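You operate a simulated robot arm through the tools that you are given. There is no shell and no other tool. Be economical: measure what you need, move in short steps, check, and stop when the job is done.

Carry out the task below with a simulated robot arm. There is one attempt and no reset: what you move stays moved.

TASK
Put things in order on the laundry counter. At the end: the clear tall glass is on the yellow coaster; the blue vase stands where the clear tall glass stood; the clear squash bottle stands where the blue vase stood; the white bulb stands on top of the orange book (marked "HILLS"); whatever was shut is shut again. Leave all else as you found it, and nothing knocked over.
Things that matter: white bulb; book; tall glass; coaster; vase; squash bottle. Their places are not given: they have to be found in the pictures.

It is judged by the outcome, as a careful person would: the job done as asked, and still so three seconds after it is handed in. It fails if anything else is knocked over, pushed out of place, dropped, spilled or broken.

THE ROBOT
A 7-joint arm with a two-finger parallel gripper, fixed in place. Base frame: the origin is at the foot of the arm, x ahead of it, y to its left, z up; the work surface is at about z = 0. Lengths are in cm, angles in degrees, forces in N, time in s.
With the tool pointing down near the work surface it reaches from about 22 to 58 cm from the base axis. Its first joint turns from -66.0 to 66.0 degrees. Payload 2.5 kg.
Tool frame: the origin (TCP) lies between the finger pads and is the grasp point; the fingertips stand 2.3 cm ahead of it; z points along the fingers, y is the line along which they close. The gripper opens to 9.4 cm. The fingers are 3.8 cm wide and 1 cm thick; the gripper's body (5.4 by 9.6 cm) begins 3.9 cm behind the TCP.
Orientation is that of the tool frame in the base frame, as [roll, pitch, yaw] about the fixed x, y, z axes, in that order (R = Rz(yaw) Ry(pitch) Rx(roll)). With the fingers straight down and closing along the base's y, the tool's x points along the base's -x, its y along +y and its z along -z.

THE INTERFACE
- The arm moves only by the tool drive_tool. Its argument "commands" is one flat list of numbers, 7 for each row, row after row: the shift along the tool's x, y, z in m, then the turn, a rotation vector about the tool's x, y, z in rad, then the opening, from 0 (shut) to 1 (fully open). In form: [tx, ty, tz, rx, ry, rz, claw, tx, ty, tz, rx, ry, rz, claw, ...]. A call has 1 to 8 rows; each row shifts and turns the commanded pose from where the row before left it, along the tool's axes as they then stand. A row lasts 0.2 s, in which the tool goes at most 5 cm and 8.6 degrees; a call with a longer step from one row to the next is refused whole, and so is a gripper value outside its range. A pose out of reach is approached as far as the arm can. The call stops where the force on the tool passes 40 N (or 10 N more than at its start, if that is more) or the arm is blocked; 0.2 s more then pass. The fingers move at their own pace (about 10.8 cm/s each) and stop on an object; they squeeze with about 34 N. The grip force told is the motor's: it shows also when the fingers shut on nothing. Time passes only in rows, and 0.2 s behind the last, so rows that do not move let the fingers close. It gives the time, the measured TCP pose, the force on the tool (base axes), the opening and the grip force at its end, in the units of the frame above (readings bear some noise), and new pictures: "pictures" is both (left out), scene, wrist or none.
- Cameras (640 x 400 px; columns grow to the right, rows downward): "scene" is fixed at [11.08, -40.26, 54.32]; the picture's right is [0.89, -0.45, 0.00], its down [-0.27, -0.52, -0.81] and it looks along [0.37, 0.72, -0.59] (base axes); focal length 333 px, centre (320, 200). "wrist" rides on the gripper at [-3.9, 0, -4.4] in the tool frame; the picture's right is [0.00, -1.00, 0.00], its down [0.97, 0.00, -0.24] and it looks along [0.24, 0.00, 0.97] (tool axes); focal length 218 px, centre (320, 200).
- probe_pixels(camera, pixels): for up to 12 pixels [column, row] of the newest picture of that camera ("zoom" is the newest enlarged one), the place [x, y, z] in the base frame of the surface seen there, good to about 0.3 cm. No time passes.
- close_up(camera, box): a new picture of the part [left, top, right, bottom] of that camera's present view, enlarged. No time passes.
- close_job(): hands the job in; it is judged then, once.

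Work in short steps. Measure before you move; look again where a grasp or a placing could have gone wrong, and mend it. You have 80 turns and 120 pictures in all, those below and enlarged ones among them. Open the gripper and draw the arm clear of the work before you hand the job in, unless the task says otherwise; then end with one line.

The tools are called after "Request:" as a command line: name --argument value ..., lists and objects as JSON in quotes. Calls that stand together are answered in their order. drive_tool: Moves the arm, as the interface text tells. Its arguments: {"type":"object","properties":{"commands":{"type":"array"},"pictures":{"type":"string","enum":["both","scene","wrist","none"]}},"required":["commands"]} The other tools are called the same way: probe_pixels (camera, pixels) gives the place of the surface under pixels of a picture; close_up (camera, box) takes an enlarged picture of a part of a camera's view; close_job () hands the job in.

At the start:

```text
clock: 0.0
eef_pos: [35.66, 26.24, 24.18]
orientation: [-180.0, 0.0, 180.0]
wrist_force: [-0.5, -0.3, 0.4]
width: 9.39
grasp_force: 0.1
```

scene: 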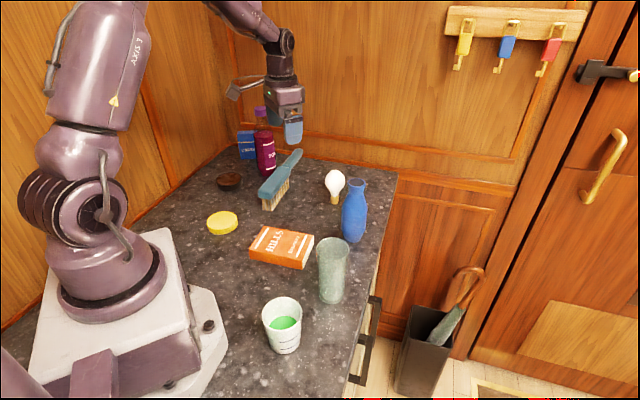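
wrist: 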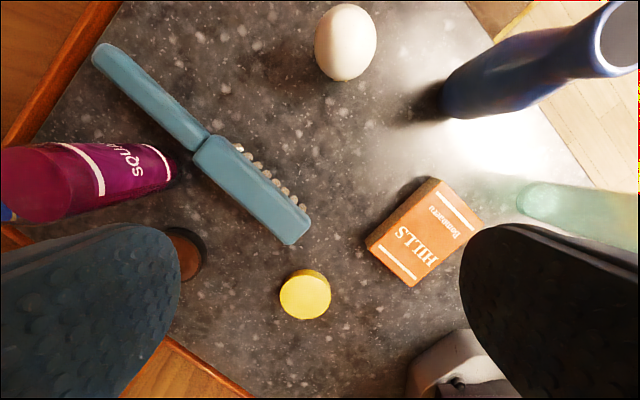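

I'll take enlarged views to identify the objects.

Request:
close_up --camera "scene" --box '[190, 90, 410, 228]'

Request:
close_up --camera "scene" --box '[190, 200, 430, 400]'

Request:
probe_pixels --camera "scene" --pixels '[[222, 219], [354, 190], [354, 236], [334, 182], [334, 200], [281, 240], [332, 245], [330, 296], [265, 160], [283, 310], [360, 360], [228, 180]]'

```text
2.90 times, centred on (300, 159) of scene
```

zoom: 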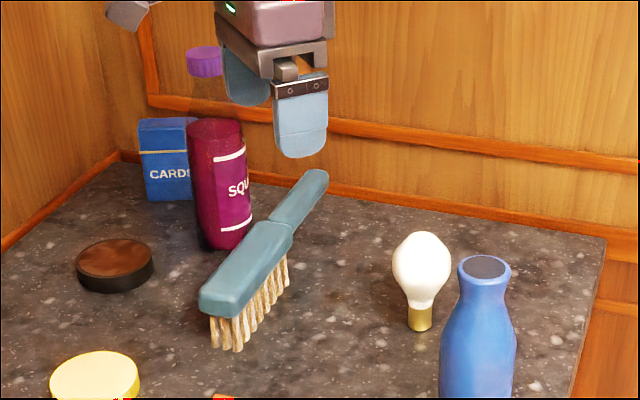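

```text
2.00 times, centred on (310, 300) of scene
```

zoom: 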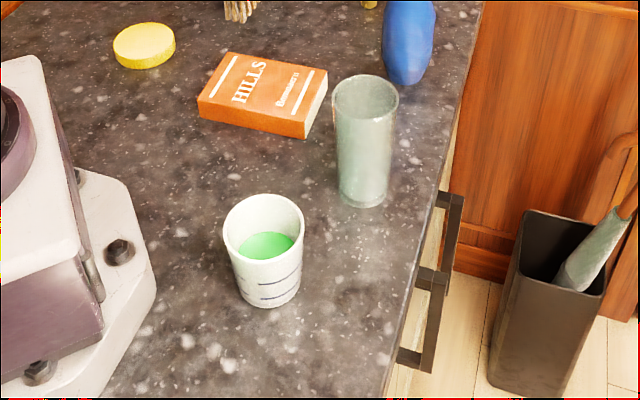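

```text
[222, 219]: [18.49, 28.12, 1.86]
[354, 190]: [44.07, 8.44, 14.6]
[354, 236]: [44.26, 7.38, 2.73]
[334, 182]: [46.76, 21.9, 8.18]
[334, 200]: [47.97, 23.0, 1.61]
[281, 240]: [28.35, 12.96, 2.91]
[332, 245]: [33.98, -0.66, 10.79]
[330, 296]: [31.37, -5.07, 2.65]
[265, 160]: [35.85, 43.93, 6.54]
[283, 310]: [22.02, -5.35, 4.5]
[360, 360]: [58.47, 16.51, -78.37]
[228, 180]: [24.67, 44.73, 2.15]
```

Request:
close_up --camera "scene" --box '[225, 95, 305, 195]'

Request:
close_up --camera "wrist" --box '[0, 100, 240, 250]'

```text
4.00 times, centred on (265, 145) of scene
```

zoom: 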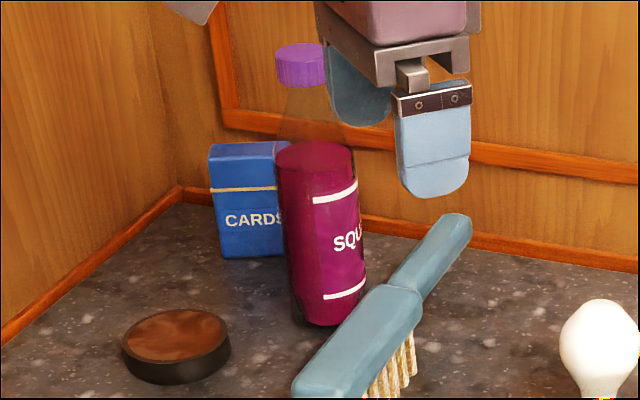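

```text
2.67 times, centred on (120, 175) of wrist
```

zoom: 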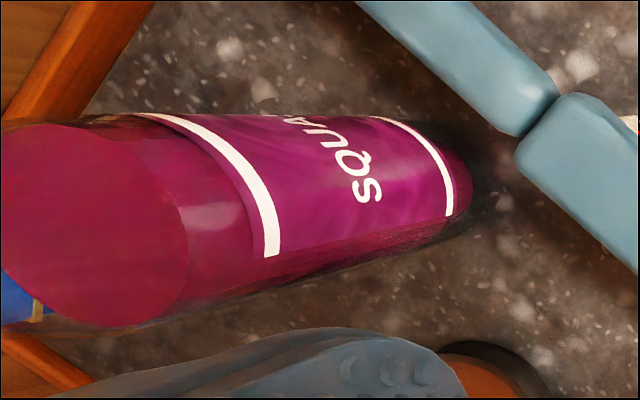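

The magenta bottle is the clear (transparent) squash bottle with liquid below the cap. Now I measure outlines precisely.

Request:
probe_pixels --camera "scene" --pixels '[[333, 237], [333, 260], [318, 248], [348, 248], [331, 275], [331, 301], [322, 285], [342, 285], [333, 262], [320, 265], [346, 265], [337, 301]]'

Request:
probe_pixels --camera "scene" --pixels '[[357, 180], [357, 188], [350, 183], [365, 183], [354, 200], [354, 215], [344, 215], [366, 215], [354, 240], [348, 238], [362, 238], [356, 183]]'

Request:
probe_pixels --camera "wrist" --pixels '[[305, 270], [305, 318], [281, 294], [329, 294], [430, 180], [485, 226], [412, 286], [367, 240], [425, 232], [345, 40], [345, 78], [345, 5]]'

Request:
probe_pixels --camera "scene" --pixels '[[260, 111], [256, 111], [264, 111], [260, 108], [260, 115], [260, 125], [266, 140], [268, 172], [262, 172], [274, 168], [258, 145], [273, 145]]'

```text
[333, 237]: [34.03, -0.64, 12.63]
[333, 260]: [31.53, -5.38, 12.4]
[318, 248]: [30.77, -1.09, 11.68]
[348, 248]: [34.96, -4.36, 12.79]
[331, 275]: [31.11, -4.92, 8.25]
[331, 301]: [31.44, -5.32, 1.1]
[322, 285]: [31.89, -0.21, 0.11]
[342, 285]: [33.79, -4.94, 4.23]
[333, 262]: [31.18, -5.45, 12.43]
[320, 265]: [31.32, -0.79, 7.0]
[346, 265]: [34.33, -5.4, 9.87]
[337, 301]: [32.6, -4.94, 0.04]
```

```text
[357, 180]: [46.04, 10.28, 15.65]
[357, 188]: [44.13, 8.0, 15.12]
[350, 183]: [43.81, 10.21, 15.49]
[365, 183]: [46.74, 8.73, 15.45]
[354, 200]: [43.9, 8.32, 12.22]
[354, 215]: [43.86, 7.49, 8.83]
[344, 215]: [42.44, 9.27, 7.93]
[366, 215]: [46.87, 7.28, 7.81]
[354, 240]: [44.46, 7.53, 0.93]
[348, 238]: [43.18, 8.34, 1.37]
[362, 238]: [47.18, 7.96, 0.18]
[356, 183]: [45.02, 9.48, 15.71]
```

```text
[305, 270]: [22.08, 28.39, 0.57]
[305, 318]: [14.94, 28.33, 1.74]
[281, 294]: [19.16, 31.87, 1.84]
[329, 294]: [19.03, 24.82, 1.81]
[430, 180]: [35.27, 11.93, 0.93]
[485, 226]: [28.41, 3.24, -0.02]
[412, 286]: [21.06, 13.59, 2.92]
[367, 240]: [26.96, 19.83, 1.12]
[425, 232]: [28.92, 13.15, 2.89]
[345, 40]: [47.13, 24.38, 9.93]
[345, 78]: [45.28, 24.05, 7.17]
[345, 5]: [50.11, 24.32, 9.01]
```

```text
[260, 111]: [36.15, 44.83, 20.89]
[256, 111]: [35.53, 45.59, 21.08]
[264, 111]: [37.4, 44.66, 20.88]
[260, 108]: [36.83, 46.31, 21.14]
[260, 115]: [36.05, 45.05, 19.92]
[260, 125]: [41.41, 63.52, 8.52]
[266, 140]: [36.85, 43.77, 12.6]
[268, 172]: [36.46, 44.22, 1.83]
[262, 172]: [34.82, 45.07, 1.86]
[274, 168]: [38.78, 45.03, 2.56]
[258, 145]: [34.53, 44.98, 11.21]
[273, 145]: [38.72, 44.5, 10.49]
```

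Glass centre ≈ (32.8, −3.0), rim z 12.6; coaster ≈ (18.4, 28.35), top 1.8; vase ≈ (45.1, 9.4); bottle ≈ (37, 46). First I go over the glass at height and look.

Request:
drive_tool --commands '[0.004, -0.042, 0, 0, 0, 0, 1, 0.004, -0.042, 0, 0, 0, 0, 1, 0.004, -0.042, 0, 0, 0, 0, 1, 0.004, -0.042, 0, 0, 0, 0, 1, 0.004, -0.042, 0, 0, 0, 0, 1, 0.004, -0.042, 0, 0, 0, 0, 1, 0.0046, -0.0404, 0, 0, 0, 0, 1]'

```text
clock: 1.6
eef_pos: [32.68, -2.86, 24.37]
orientation: [180.0, 0.0, 180.0]
wrist_force: [0.2, 0.7, -0.5]
width: 9.41
grasp_force: 0.1
```

scene: 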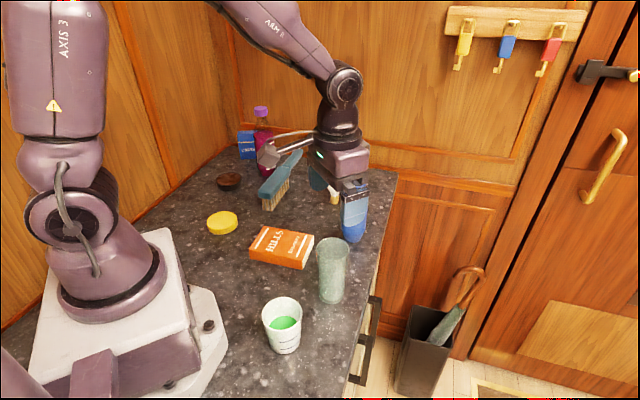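
wrist: 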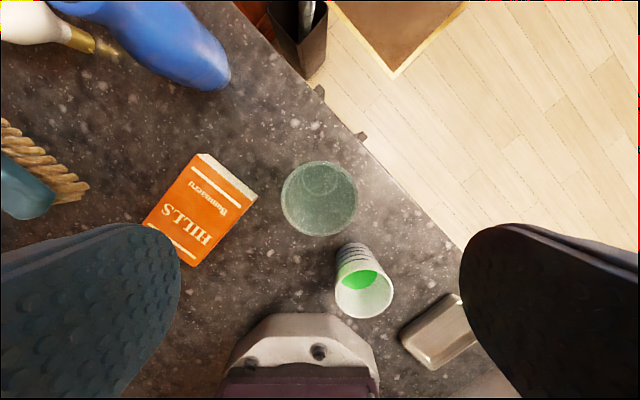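

The glass rim is centred at (319,199), right where the tool axis lands. I descend to z≈9.6 and close.

Request:
drive_tool --commands '[0, 0, 0.04, 0, 0, 0, 1, 0, 0, 0.04, 0, 0, 0, 1, 0, 0, 0.04, 0, 0, 0, 1, 0, 0, 0.027, 0, 0, 0, 1, 0, 0, 0, 0, 0, 0, 1]' --pictures "both"

```text
clock: 2.8
eef_pos: [32.91, -2.78, 9.62]
orientation: [180.0, -0.1, 179.9]
wrist_force: [0.3, -0.3, 0.3]
width: 9.41
grasp_force: 0.1
```

scene: 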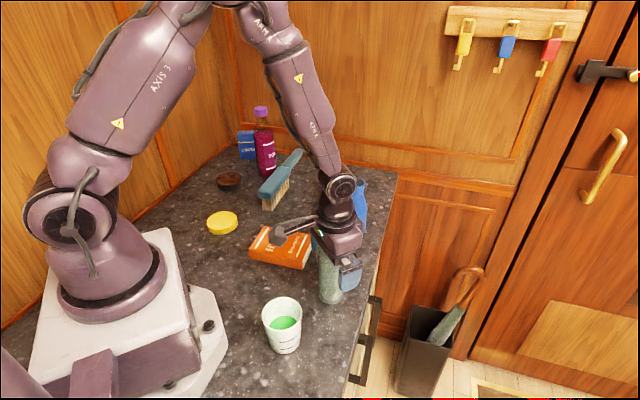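
wrist: 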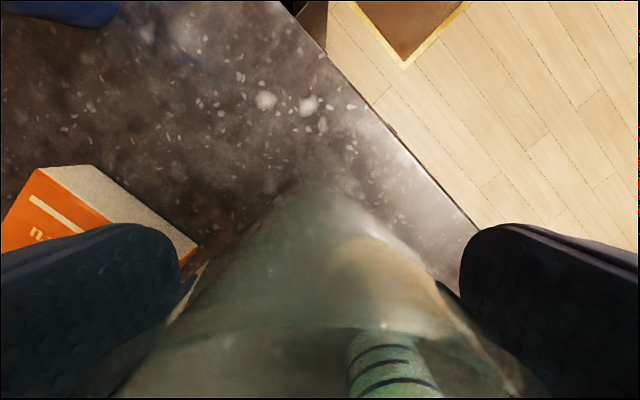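

The glass stands between the fingers, no contact force. I close and check the grip.

Request:
drive_tool --commands '[0, 0, 0, 0, 0, 0, 0, 0, 0, 0, 0, 0, 0, 0, 0, 0, 0, 0, 0, 0, 0]' --pictures "none"

Request:
drive_tool --commands '[0, 0, -0.03, 0, 0, 0, 0, 0, 0, -0.04, 0, 0, 0, 0, 0, 0, -0.04, 0, 0, 0, 0]'

```text
clock: 3.6
eef_pos: [32.88, -2.94, 9.65]
orientation: [-179.9, 0.0, 180.0]
wrist_force: [0.5, 0.1, 0.3]
width: 5.89
grasp_force: 34.2
```

```text
clock: 4.4
eef_pos: [32.87, -2.74, 20.47]
orientation: [-180.0, 0.0, 180.0]
wrist_force: [0.3, -0.1, -2.9]
width: 5.89
grasp_force: 34.3
```

scene: 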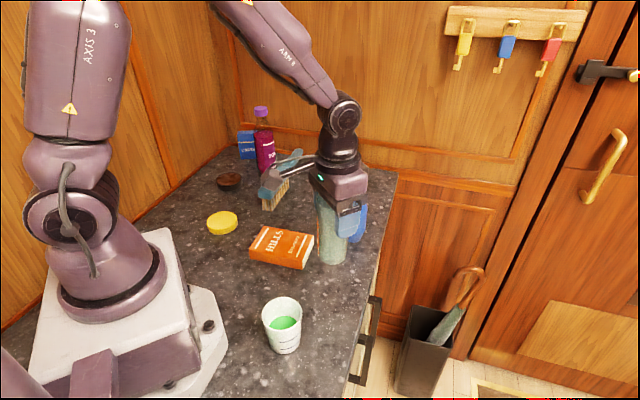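
wrist: 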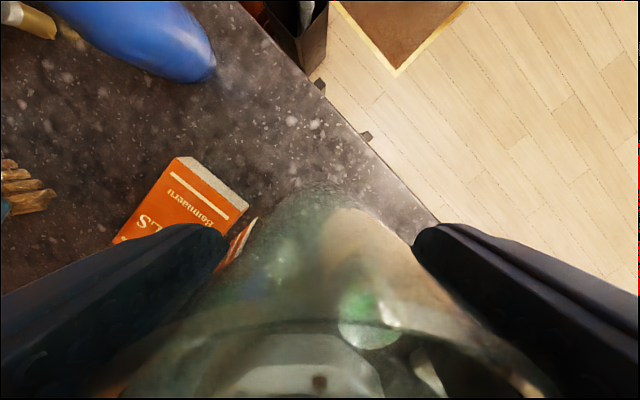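

Glass lifted (grip 34 N, width 5.9). I carry it to above the coaster.

Request:
drive_tool --commands '[0.0181, 0.0389, 0, 0, 0, 0, 0, 0.0181, 0.0389, 0, 0, 0, 0, 0, 0.0181, 0.0389, 0, 0, 0, 0, 0, 0.0181, 0.0389, 0, 0, 0, 0, 0, 0.0181, 0.0389, 0, 0, 0, 0, 0, 0.0181, 0.0389, 0, 0, 0, 0, 0, 0.0181, 0.0389, 0, 0, 0, 0, 0, 0.0181, 0.0389, 0, 0, 0, 0, 0]'

```text
clock: 6.2
eef_pos: [18.34, 28.03, 20.62]
orientation: [180.0, 0.0, 180.0]
wrist_force: [0.0, 0.5, -1.9]
width: 5.92
grasp_force: 34.2
```

scene: 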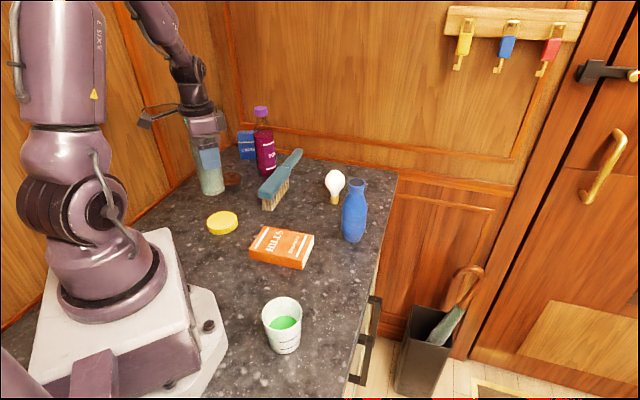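
wrist: 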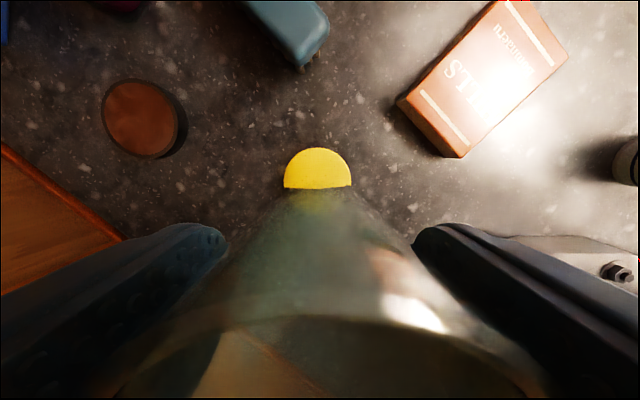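

Before lowering I refine the coaster's centre.

Request:
probe_pixels --camera "scene" --pixels '[[208, 221], [236, 219], [222, 212], [222, 228], [222, 220], [231, 213], [213, 214], [230, 228]]'

Request:
probe_pixels --camera "wrist" --pixels '[[318, 149], [287, 180], [349, 180], [318, 175]]'

Request:
close_up --camera "scene" --box '[170, 130, 270, 250]'

```text
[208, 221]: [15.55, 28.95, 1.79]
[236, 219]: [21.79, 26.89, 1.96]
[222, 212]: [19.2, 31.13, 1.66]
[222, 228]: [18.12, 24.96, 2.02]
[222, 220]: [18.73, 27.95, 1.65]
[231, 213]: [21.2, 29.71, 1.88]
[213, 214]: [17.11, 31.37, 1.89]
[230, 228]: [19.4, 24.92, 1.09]
```

```text
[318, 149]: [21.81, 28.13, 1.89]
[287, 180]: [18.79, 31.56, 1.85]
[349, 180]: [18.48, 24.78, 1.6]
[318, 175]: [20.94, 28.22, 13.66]
```

```text
3.33 times, centred on (220, 190) of scene
```

zoom: 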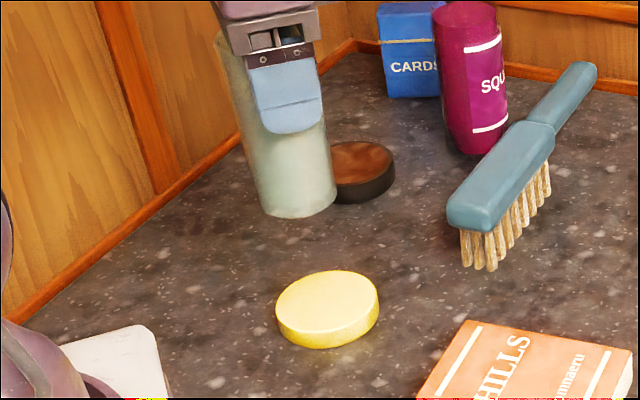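

Coaster centre (18.5, 28.15), top ≈1.85, so the release TCP is z≈11.5. Lowering with a gentle last step.

Request:
drive_tool --commands '[-0.0015, 0.001, 0.04, 0, 0, 0, 0, 0, 0, 0.035, 0, 0, 0, 0, 0, 0, 0.01, 0, 0, 0, 0, 0, 0, 0.004, 0, 0, 0, 0, 0, 0, 0, 0, 0, 0, 0]' --pictures "scene"

Request:
close_up --camera "scene" --box '[160, 130, 280, 250]'

```text
clock: 7.4
eef_pos: [18.26, 28.13, 11.8]
orientation: [-179.9, 0.0, 179.9]
wrist_force: [0.1, -0.6, -1.8]
width: 5.92
grasp_force: 33.8
```

scene: 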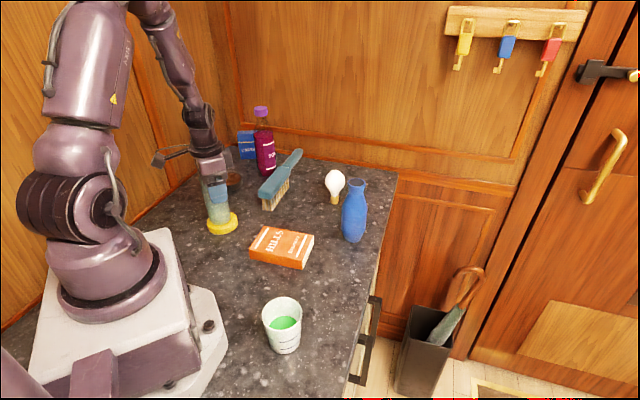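

```text
3.33 times, centred on (220, 190) of scene
```

zoom: 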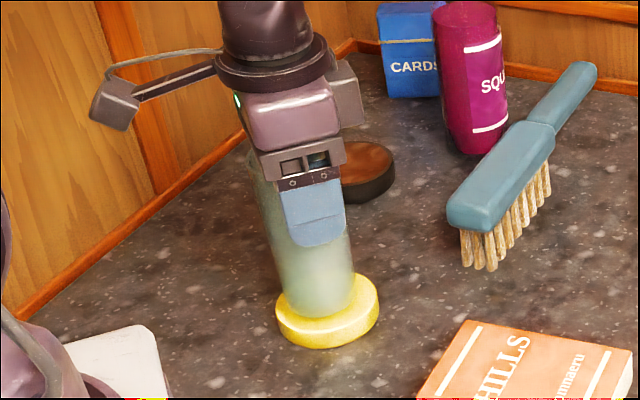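

Still ~0.3 cm up; lower slowly and release.

Request:
drive_tool --commands '[-0.002, 0, 0.002, 0, 0, 0, 0, 0, 0, 0.001, 0, 0, 0, 0, 0, 0, 0, 0, 0, 0, 0]' --pictures "none"

```text
clock: 8.2
eef_pos: [18.66, 28.16, 11.49]
orientation: [180.0, 0.0, -180.0]
wrist_force: [-0.1, -0.3, -2.5]
width: 5.91
grasp_force: 34.0
```

Request:
drive_tool --commands '[0, 0, 0.0015, 0, 0, 0, 0, 0, 0, 0, 0, 0, 0, 0]' --pictures "none"

```text
clock: 8.8
eef_pos: [18.67, 28.25, 11.32]
orientation: [179.8, 0.1, 180.0]
wrist_force: [-3.5, -1.2, 20.7]
width: 5.92
grasp_force: 34.0
```

Contact felt (20 N up). Ease back 1 mm and release.

Request:
drive_tool --commands '[0, 0, -0.001, 0, 0, 0, 0, 0, 0, 0, 0, 0, 0, 0.7, 0, 0, 0, 0, 0, 0, 1, 0, 0, 0, 0, 0, 0, 1]' --pictures "none"

Request:
drive_tool --commands '[0, 0, -0.03, 0, 0, 0, 1, 0, 0, -0.04, 0, 0, 0, 1, 0, 0, -0.04, 0, 0, 0, 1]'

Request:
close_up --camera "scene" --box '[160, 130, 280, 250]'

Request:
close_up --camera "scene" --box '[310, 160, 390, 250]'

```text
clock: 9.8
eef_pos: [18.67, 28.07, 11.38]
orientation: [180.0, 0.0, -180.0]
wrist_force: [0.3, 0.3, -0.1]
width: 9.4
grasp_force: 0.1
```

```text
clock: 10.6
eef_pos: [18.62, 28.15, 22.39]
orientation: [-179.9, 0.0, -180.0]
wrist_force: [-0.4, -0.8, -0.1]
width: 9.39
grasp_force: 0.1
```

scene: 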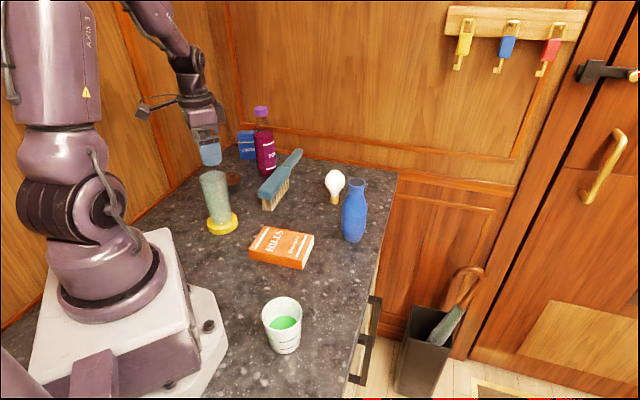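
wrist: 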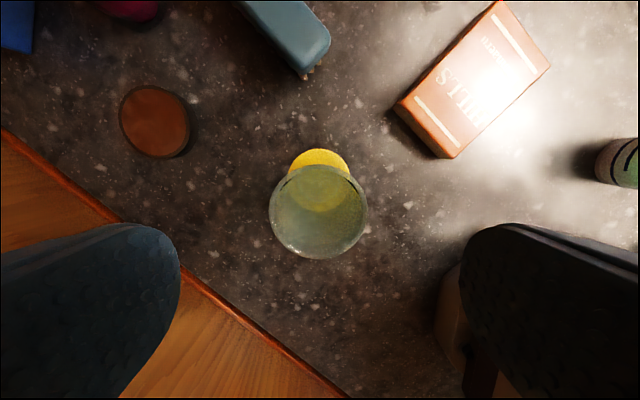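

```text
3.33 times, centred on (220, 190) of scene
```

zoom: 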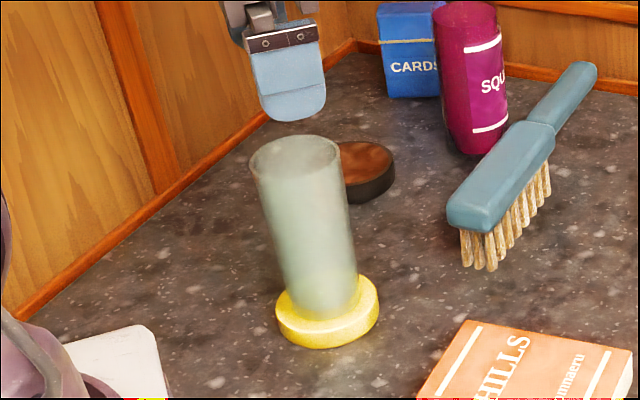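

```text
4.44 times, centred on (350, 205) of scene
```

zoom: 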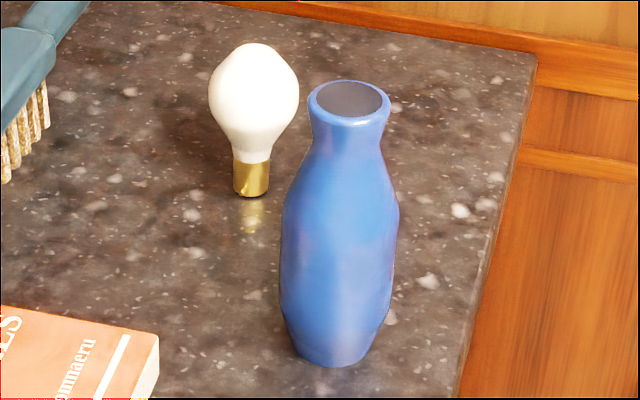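

Glass stands centred on the coaster. Now move above the vase.

Request:
drive_tool --commands '[-0.0379, -0.0268, -0.004, 0, 0, 0, 1, -0.0379, -0.0268, -0.004, 0, 0, 0, 1, -0.0379, -0.0268, -0.004, 0, 0, 0, 1, -0.0379, -0.0268, -0.004, 0, 0, 0, 1, -0.0379, -0.0268, -0.004, 0, 0, 0, 1, -0.0379, -0.0268, -0.004, 0, 0, 0, 1, -0.0379, -0.0268, -0.004, 0, 0, 0, 1]' --pictures "wrist"

```text
clock: 12.2
eef_pos: [45.31, 9.43, 25.29]
orientation: [-180.0, -0.1, -180.0]
wrist_force: [-0.1, 0.2, -1.0]
width: 9.4
grasp_force: 0.0
```

wrist: 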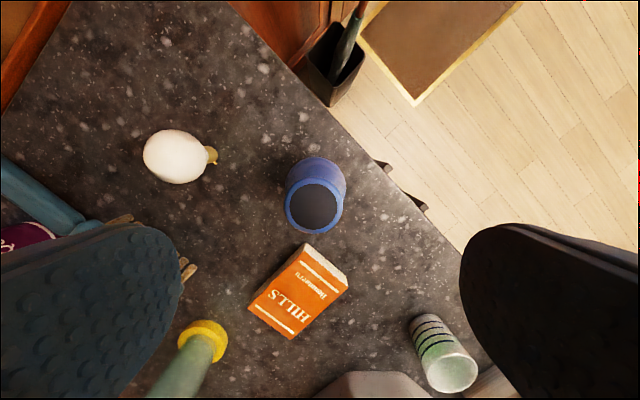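

Lip centred at (315,206), so the vase axis is ≈ (45.3, 9.75). Descend so that the pads flank the neck.

Request:
drive_tool --commands '[0, 0.0033, 0.03, 0, 0, 0, 1, 0, 0, 0.04, 0, 0, 0, 1, 0, 0, 0.03, 0, 0, 0, 1, 0, 0, 0.019, 0, 0, 0, 1, 0, 0, 0, 0, 0, 0, 1]' --pictures "both"

Request:
close_up --camera "scene" --box '[310, 140, 400, 250]'

```text
clock: 13.4
eef_pos: [45.07, 9.85, 13.22]
orientation: [180.0, 0.0, 179.9]
wrist_force: [0.1, -0.6, 0.6]
width: 9.4
grasp_force: 0.2
```

scene: 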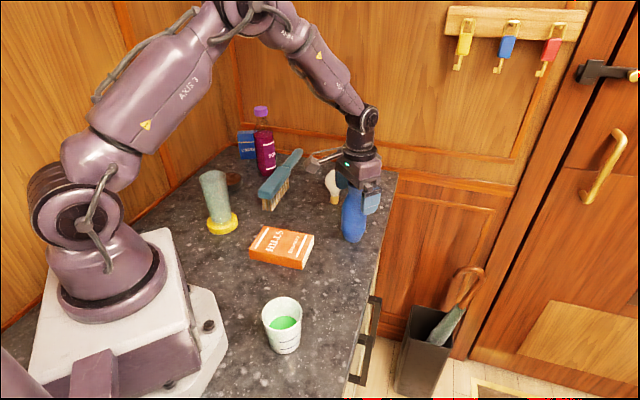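
wrist: 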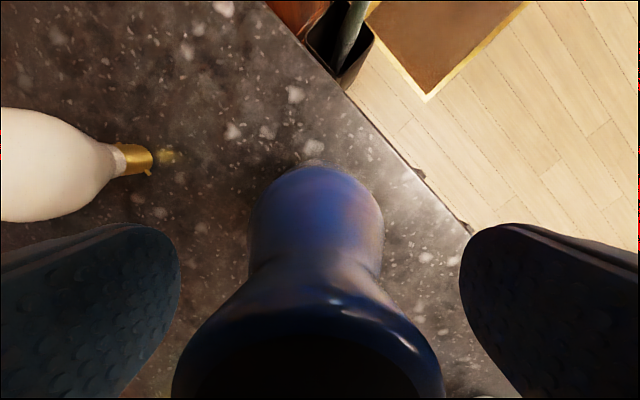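

```text
3.64 times, centred on (355, 195) of scene
```

zoom: 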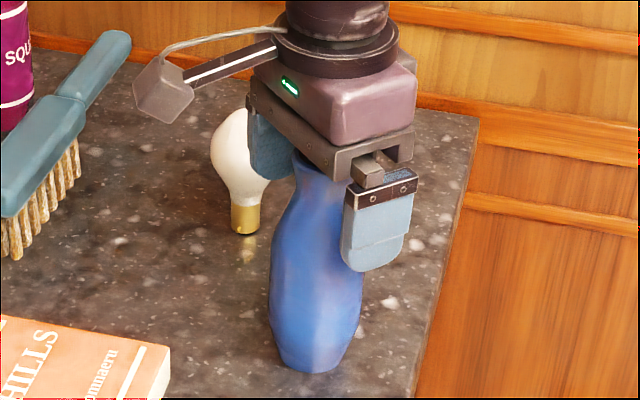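

Neck is between the pads. Raise 0.3 cm, close, then test lift gently.

Request:
drive_tool --commands '[0, 0.001, -0.003, 0, 0, 0, 1, 0, 0, 0, 0, 0, 0, 0, 0, 0, 0, 0, 0, 0, 0, 0, 0, 0, 0, 0, 0, 0, 0, 0, 0, 0, 0, 0, 0]' --pictures "scene"

Request:
drive_tool --commands '[0, 0, -0.005, 0, 0, 0, 0, 0, 0, -0.01, 0, 0, 0, 0, 0, 0, -0.01, 0, 0, 0, 0, 0, 0, 0, 0, 0, 0, 0]'

Request:
close_up --camera "scene" --box '[310, 140, 400, 250]'

```text
clock: 14.6
eef_pos: [45.26, 9.79, 13.64]
orientation: [180.0, 0.0, -180.0]
wrist_force: [0.7, 0.7, 2.8]
width: 4.28
grasp_force: 33.8
```

scene: 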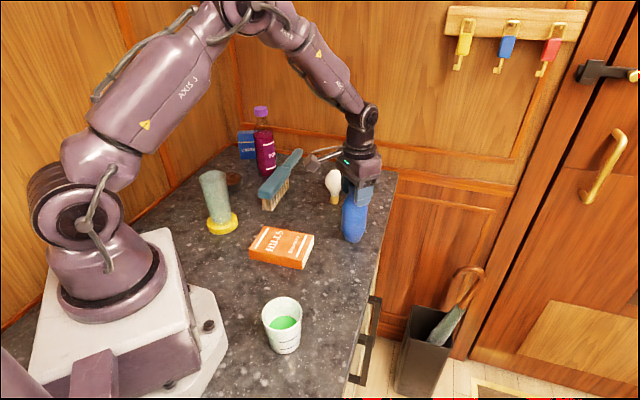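

```text
clock: 15.6
eef_pos: [45.22, 9.76, 16.02]
orientation: [-179.8, 0.1, -179.9]
wrist_force: [-0.8, 0.0, -3.3]
width: 4.0
grasp_force: 33.6
```

scene: 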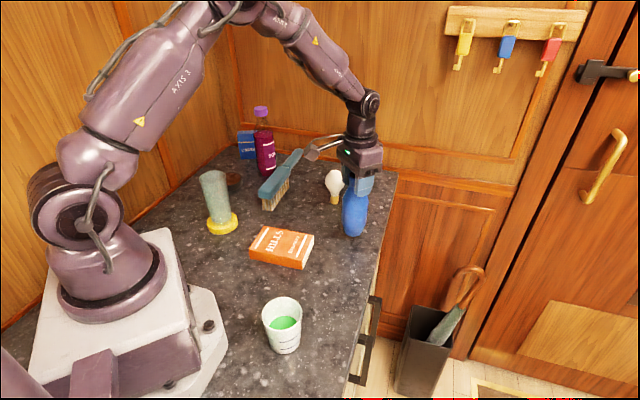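
wrist: 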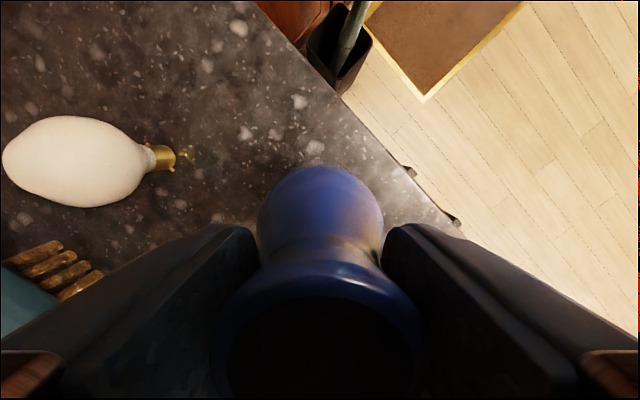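

```text
3.64 times, centred on (355, 195) of scene
```

zoom: 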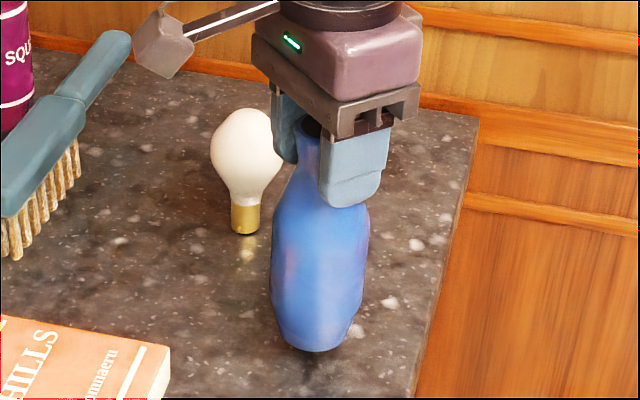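

The vase seated on its lip (width 4.0) and hangs upright, lifted. I carry it smoothly to the glass's old spot (32.85, −2.9).

Request:
drive_tool --commands '[0, 0, -0.015, 0, 0, 0, 0, 0.01, -0.01, -0.015, 0, 0, 0, 0, 0.02, -0.02, 0, 0, 0, 0, 0, 0.025, -0.026, 0, 0, 0, 0, 0, 0.025, -0.026, 0, 0, 0, 0, 0, 0.02, -0.021, 0, 0, 0, 0, 0, 0.015, -0.015, 0, 0, 0, 0, 0, 0.009, -0.009, 0, 0, 0, 0, 0]'

Request:
close_up --camera "scene" --box '[260, 180, 410, 320]'

```text
clock: 17.4
eef_pos: [32.73, -2.86, 18.94]
orientation: [-180.0, -0.1, 179.9]
wrist_force: [-0.1, -0.8, -3.1]
width: 3.97
grasp_force: 33.4
```

scene: 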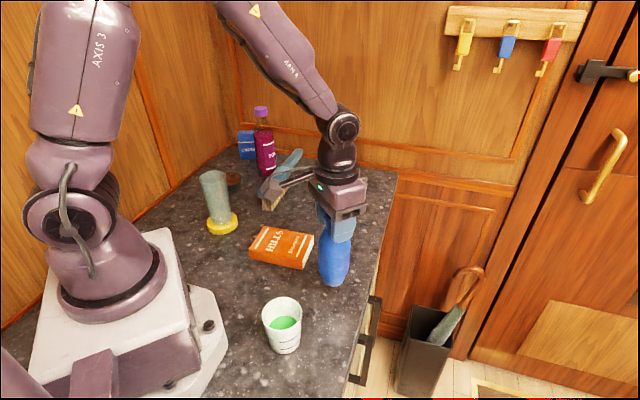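
wrist: 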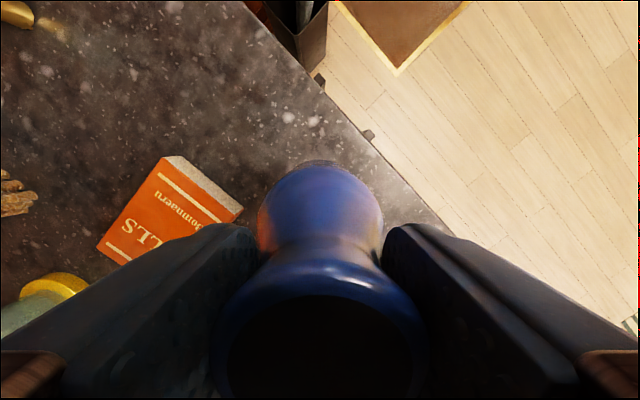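

```text
2.86 times, centred on (335, 250) of scene
```

zoom: 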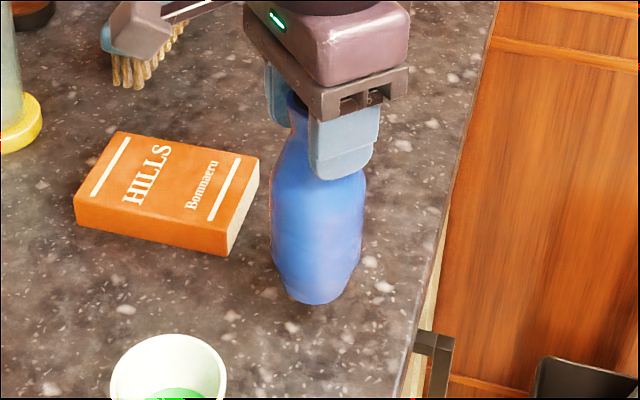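

Vase hangs upright, base about 4 cm up. Lower, then creep to contact.

Request:
drive_tool --commands '[-0.001, 0, 0.02, 0, 0, 0, 0, 0, 0, 0.014, 0, 0, 0, 0, 0, 0, 0.004, 0, 0, 0, 0, 0, 0, 0, 0, 0, 0, 0]' --pictures "scene"

Request:
close_up --camera "scene" --box '[290, 220, 380, 320]'

```text
clock: 18.4
eef_pos: [32.93, -2.87, 15.25]
orientation: [180.0, 0.1, 179.9]
wrist_force: [-0.3, -0.4, -2.5]
width: 3.98
grasp_force: 33.8
```

scene: 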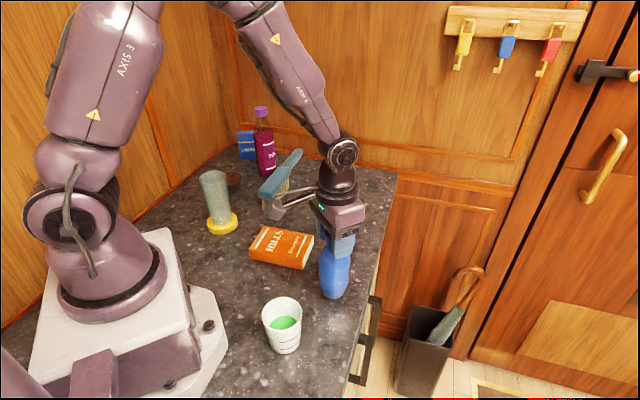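

```text
4.00 times, centred on (335, 270) of scene
```

zoom: 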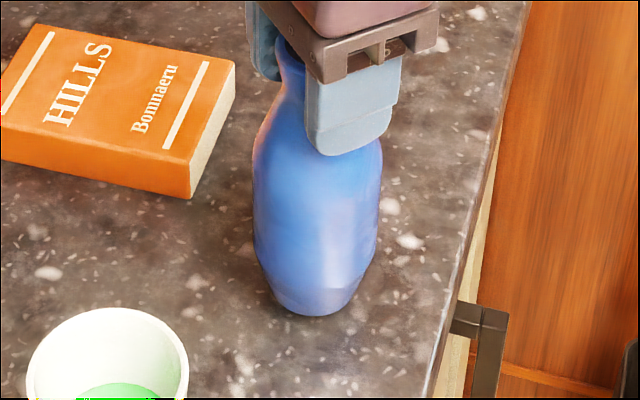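

Request:
drive_tool --commands '[0, 0, 0.003, 0, 0, 0, 0, 0, 0, 0.003, 0, 0, 0, 0, 0, 0, 0, 0, 0, 0, 0]' --pictures "none"

```text
clock: 19.2
eef_pos: [32.79, -2.86, 14.59]
orientation: [179.9, 0.0, -180.0]
wrist_force: [-0.8, 0.0, -3.0]
width: 3.99
grasp_force: 34.0
```

Request:
drive_tool --commands '[0, 0, 0.002, 0, 0, 0, 0, 0, 0, 0.0015, 0, 0, 0, 0, 0, 0, 0, 0, 0, 0, 0]' --pictures "none"

```text
clock: 20.0
eef_pos: [32.86, -2.9, 14.33]
orientation: [180.0, 0.0, 179.9]
wrist_force: [-0.5, 0.7, -2.5]
width: 4.0
grasp_force: 33.7
```

Request:
drive_tool --commands '[0, 0, 0.0015, 0, 0, 0, 0, 0, 0, 0.0015, 0, 0, 0, 0, 0, 0, 0, 0, 0, 0, 0]' --pictures "none"

```text
clock: 20.8
eef_pos: [32.98, -2.81, 14.01]
orientation: [-180.0, 0.1, 180.0]
wrist_force: [-9.2, -1.0, 35.4]
width: 4.0
grasp_force: 33.8
```

Contact. Back off slightly and release.

Request:
drive_tool --commands '[0, 0, -0.0015, 0, 0, 0, 0, 0, 0, 0, 0, 0, 0, 0, 0, 0, 0, 0, 0, 0, 0.55, 0, 0, 0, 0, 0, 0, 1, 0, 0, 0, 0, 0, 0, 1]' --pictures "none"

Request:
drive_tool --commands '[0, 0, -0.03, 0, 0, 0, 1, 0, 0, -0.04, 0, 0, 0, 1, 0, 0, -0.04, 0, 0, 0, 1]'

Request:
close_up --camera "scene" --box '[290, 220, 380, 320]'

Request:
probe_pixels --camera "scene" --pixels '[[334, 296], [334, 275], [325, 290], [343, 290]]'

```text
clock: 22.0
eef_pos: [32.93, -2.79, 14.22]
orientation: [180.0, 0.0, 179.9]
wrist_force: [0.2, -1.0, 0.1]
width: 9.44
grasp_force: 0.1
```

```text
clock: 22.8
eef_pos: [32.93, -3.01, 25.22]
orientation: [-179.9, 0.0, -179.9]
wrist_force: [-0.8, -0.3, 0.0]
width: 9.38
grasp_force: 0.0
```

scene: 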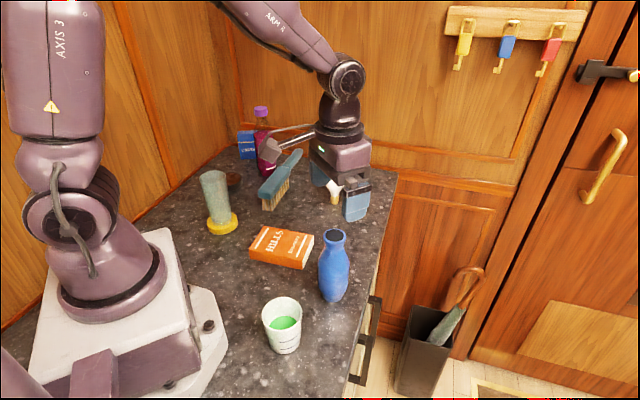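
wrist: 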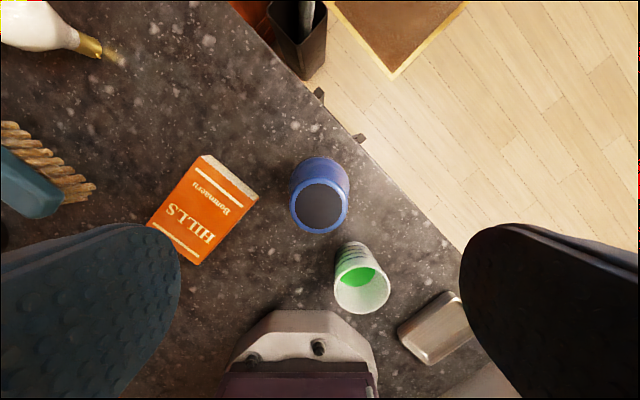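

```text
4.00 times, centred on (335, 270) of scene
```

zoom: 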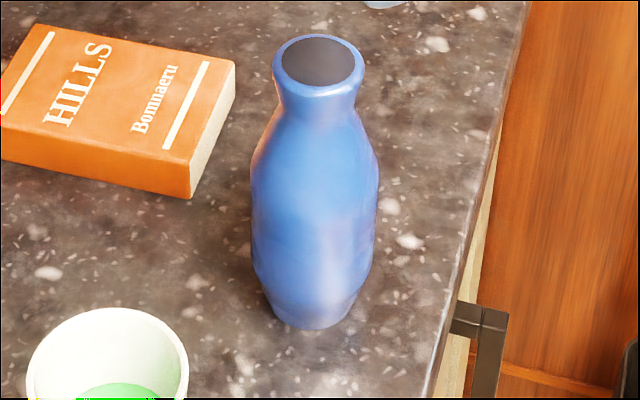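

```text
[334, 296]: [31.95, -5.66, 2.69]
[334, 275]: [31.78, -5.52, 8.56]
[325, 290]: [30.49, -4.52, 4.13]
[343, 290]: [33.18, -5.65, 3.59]
```

Vase stands well at (33, −3). Next the bulb: move above it.

Request:
drive_tool --commands '[-0.0208, 0.0389, 0, 0, 0, 0, 1, -0.0208, 0.0389, 0, 0, 0, 0, 1, -0.0208, 0.0389, 0, 0, 0, 0, 1, -0.0208, 0.0389, 0, 0, 0, 0, 1, -0.0208, 0.0389, 0, 0, 0, 0, 1, -0.0208, 0.0389, 0, 0, 0, 0, 1, -0.0208, 0.0389, 0, 0, 0, 0, 1, 0, 0, 0.05, 0, 0, 0, 1]' --pictures "wrist"

```text
clock: 24.6
eef_pos: [47.39, 24.13, 20.03]
orientation: [-180.0, 0.0, -179.9]
wrist_force: [-0.3, 0.6, -0.4]
width: 9.42
grasp_force: 0.1
```

wrist: 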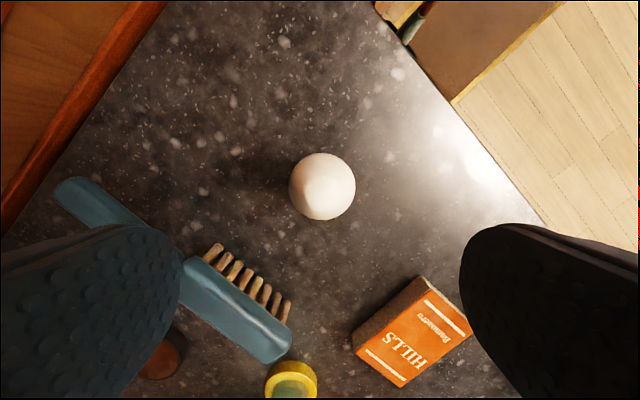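

Request:
probe_pixels --camera "wrist" --pixels '[[322, 187], [295, 187], [350, 187], [322, 160], [322, 214], [322, 200], [322, 175]]'

Request:
probe_pixels --camera "scene" --pixels '[[281, 227], [250, 255], [313, 240], [300, 268], [280, 247], [296, 237]]'

```text
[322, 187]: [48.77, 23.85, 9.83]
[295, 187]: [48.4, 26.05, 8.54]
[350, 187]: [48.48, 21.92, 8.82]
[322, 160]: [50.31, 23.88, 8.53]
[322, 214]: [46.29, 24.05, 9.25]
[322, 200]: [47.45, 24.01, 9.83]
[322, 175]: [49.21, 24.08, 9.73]
```

```text
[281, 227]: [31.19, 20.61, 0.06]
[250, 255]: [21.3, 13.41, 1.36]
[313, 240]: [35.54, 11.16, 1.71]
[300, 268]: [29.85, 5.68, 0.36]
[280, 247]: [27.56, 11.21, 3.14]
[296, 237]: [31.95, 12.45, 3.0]
```

Bulb axis ≈ (48.1, 23.95), globe centre z≈7.3. Descend around it.

Request:
drive_tool --commands '[-0.007, -0.002, 0.035, 0, 0, 0, 1, 0, 0, 0.035, 0, 0, 0, 1, 0, 0, 0.035, 0, 0, 0, 1, 0, 0, 0.022, 0, 0, 0, 1, 0, 0, 0, 0, 0, 0, 1]' --pictures "scene"

Request:
close_up --camera "scene" --box '[290, 110, 390, 220]'

```text
clock: 25.8
eef_pos: [48.04, 23.95, 7.39]
orientation: [-180.0, 0.1, -180.0]
wrist_force: [0.4, -0.2, 0.1]
width: 9.41
grasp_force: 0.0
```

scene: 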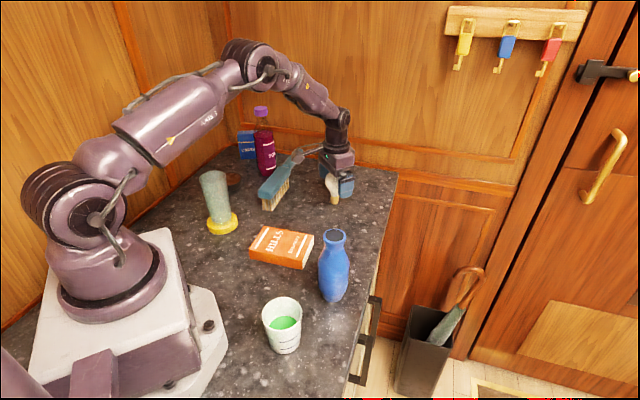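

```text
3.64 times, centred on (340, 165) of scene
```

zoom: 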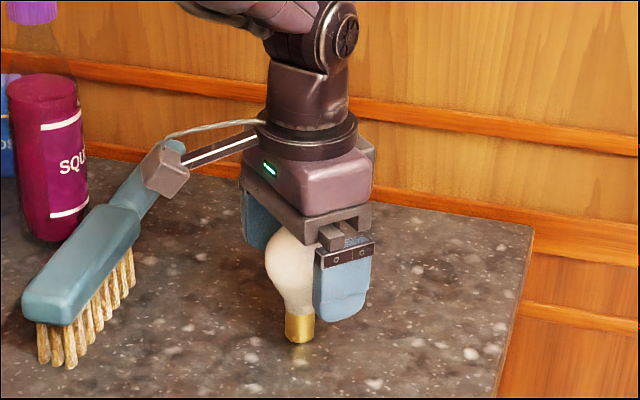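

Request:
drive_tool --commands '[0, 0, 0, 0, 0, 0, 0, 0, 0, 0, 0, 0, 0, 0, 0, 0, 0, 0, 0, 0, 0]' --pictures "scene"

Request:
probe_pixels --camera "zoom" --pixels '[[167, 172], [215, 153], [240, 140], [150, 190], [320, 175], [265, 185], [290, 130]]'

```text
clock: 26.6
eef_pos: [47.97, 24.01, 7.34]
orientation: [180.0, 0.0, -179.9]
wrist_force: [-0.8, 0.5, 0.4]
width: 5.21
grasp_force: 15.0
```

scene: 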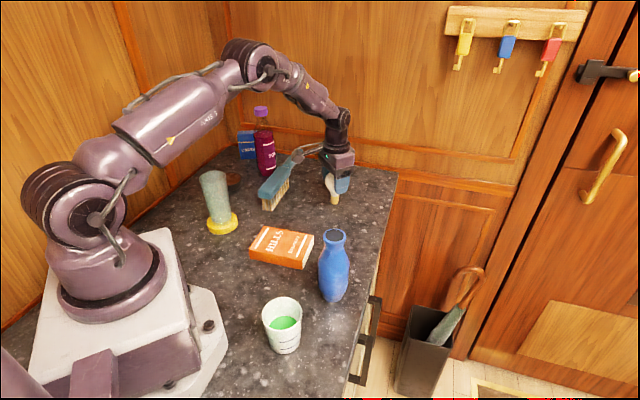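

```text
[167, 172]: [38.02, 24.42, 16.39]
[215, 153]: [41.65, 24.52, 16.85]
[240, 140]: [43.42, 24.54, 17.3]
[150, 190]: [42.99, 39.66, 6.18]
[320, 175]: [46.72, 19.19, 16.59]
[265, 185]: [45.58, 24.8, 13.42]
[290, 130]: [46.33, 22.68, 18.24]
```

Bulb gripped (5.2 cm). Lift gently and check.

Request:
drive_tool --commands '[0, 0, 0, 0, 0, 0, 0, 0, 0, -0.01, 0, 0, 0, 0, 0, 0, -0.03, 0, 0, 0, 0, 0, 0, -0.03, 0, 0, 0, 0, 0, 0, 0, 0, 0, 0, 0]'

Request:
close_up --camera "scene" --box '[290, 90, 390, 210]'

```text
clock: 27.8
eef_pos: [48.22, 24.0, 14.46]
orientation: [179.9, 0.0, 180.0]
wrist_force: [-0.1, -0.2, 0.1]
width: 5.24
grasp_force: 14.7
```

scene: 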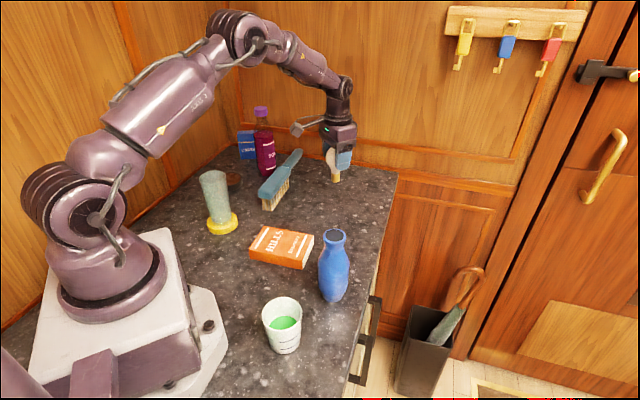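
wrist: 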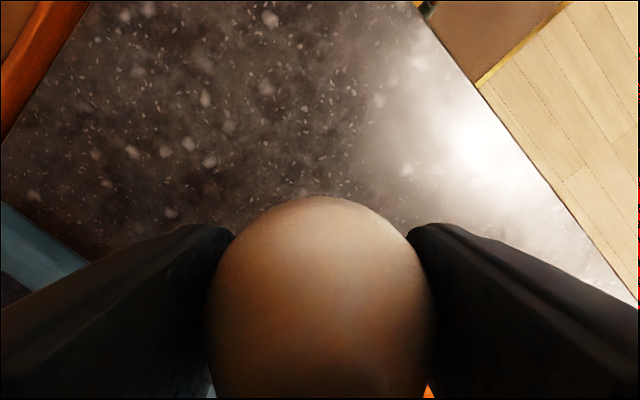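

```text
3.33 times, centred on (340, 150) of scene
```

zoom: 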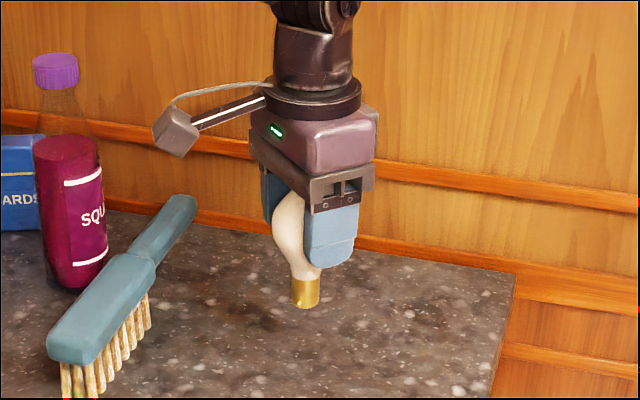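

Bulb upright in grip, base ≈7.1. Carry it over the book centre (28.5, 12.5).

Request:
drive_tool --commands '[0.015, -0.009, 0, 0, 0, 0, 0, 0.03, -0.0176, 0, 0, 0, 0, 0, 0.033, -0.0194, 0, 0, 0, 0, 0, 0.033, -0.0194, 0, 0, 0, 0, 0, 0.033, -0.0194, 0, 0, 0, 0, 0, 0.03, -0.0176, 0, 0, 0, 0, 0, 0.022, -0.0126, 0, 0, 0, 0, 0, 0, 0, 0.02, 0, 0, 0, 0]' --pictures "scene"

Request:
close_up --camera "scene" --box '[220, 160, 340, 280]'

```text
clock: 29.6
eef_pos: [28.49, 12.48, 12.39]
orientation: [-180.0, 0.0, 180.0]
wrist_force: [0.2, -0.4, 0.1]
width: 5.22
grasp_force: 15.3
```

scene: 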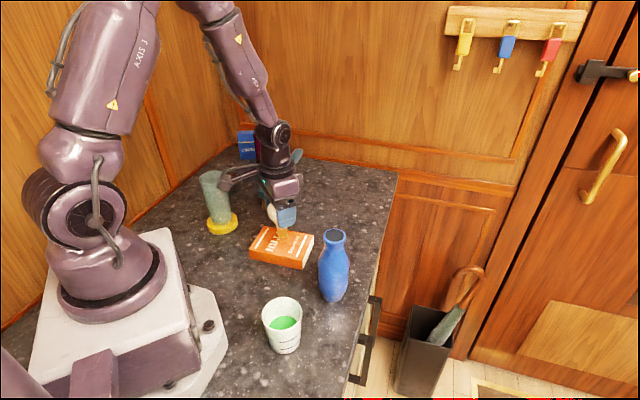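

```text
3.33 times, centred on (280, 220) of scene
```

zoom: 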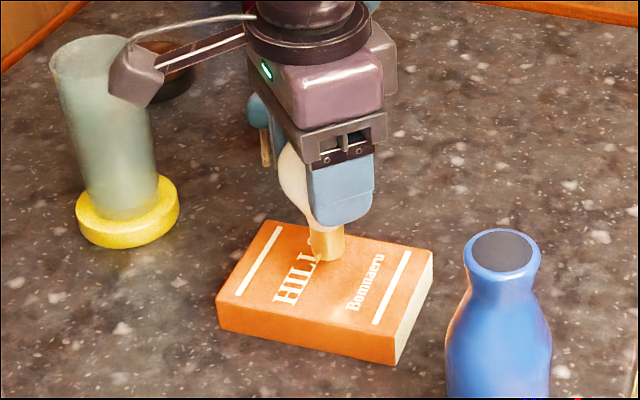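

Request:
drive_tool --commands '[0, 0, 0.01, 0, 0, 0, 0, 0, 0, 0.008, 0, 0, 0, 0, 0, 0, 0, 0, 0, 0, 0]' --pictures "scene"

Request:
close_up --camera "scene" --box '[240, 190, 320, 280]'

```text
clock: 30.4
eef_pos: [28.51, 12.7, 10.52]
orientation: [-180.0, 0.0, -179.9]
wrist_force: [0.2, 0.9, -0.4]
width: 5.23
grasp_force: 15.2
```

scene: 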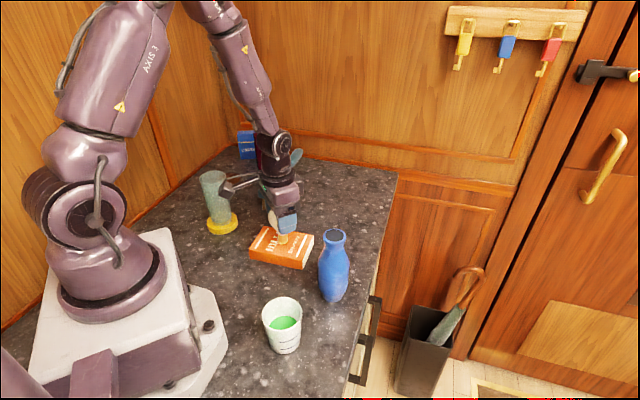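

```text
4.44 times, centred on (280, 235) of scene
```

zoom: 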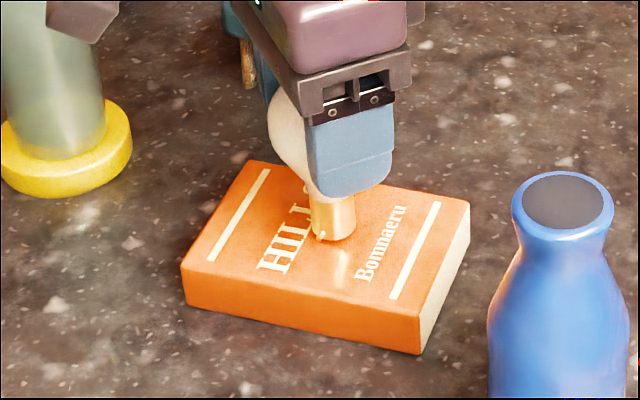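

Request:
drive_tool --commands '[0, 0, 0.0015, 0, 0, 0, 0, 0, 0, 0, 0, 0, 0, 0]' --pictures "none"

Request:
drive_tool --commands '[0, 0, 0.001, 0, 0, 0, 0, 0, 0, 0, 0, 0, 0, 0]' --pictures "none"

```text
clock: 31.0
eef_pos: [28.6, 12.51, 10.54]
orientation: [-180.0, 0.0, 180.0]
wrist_force: [0.0, -0.2, -0.2]
width: 5.2
grasp_force: 15.0
```

```text
clock: 31.6
eef_pos: [28.57, 12.57, 10.49]
orientation: [-180.0, 0.0, -179.9]
wrist_force: [-2.4, -1.4, 5.2]
width: 5.2
grasp_force: 14.9
```

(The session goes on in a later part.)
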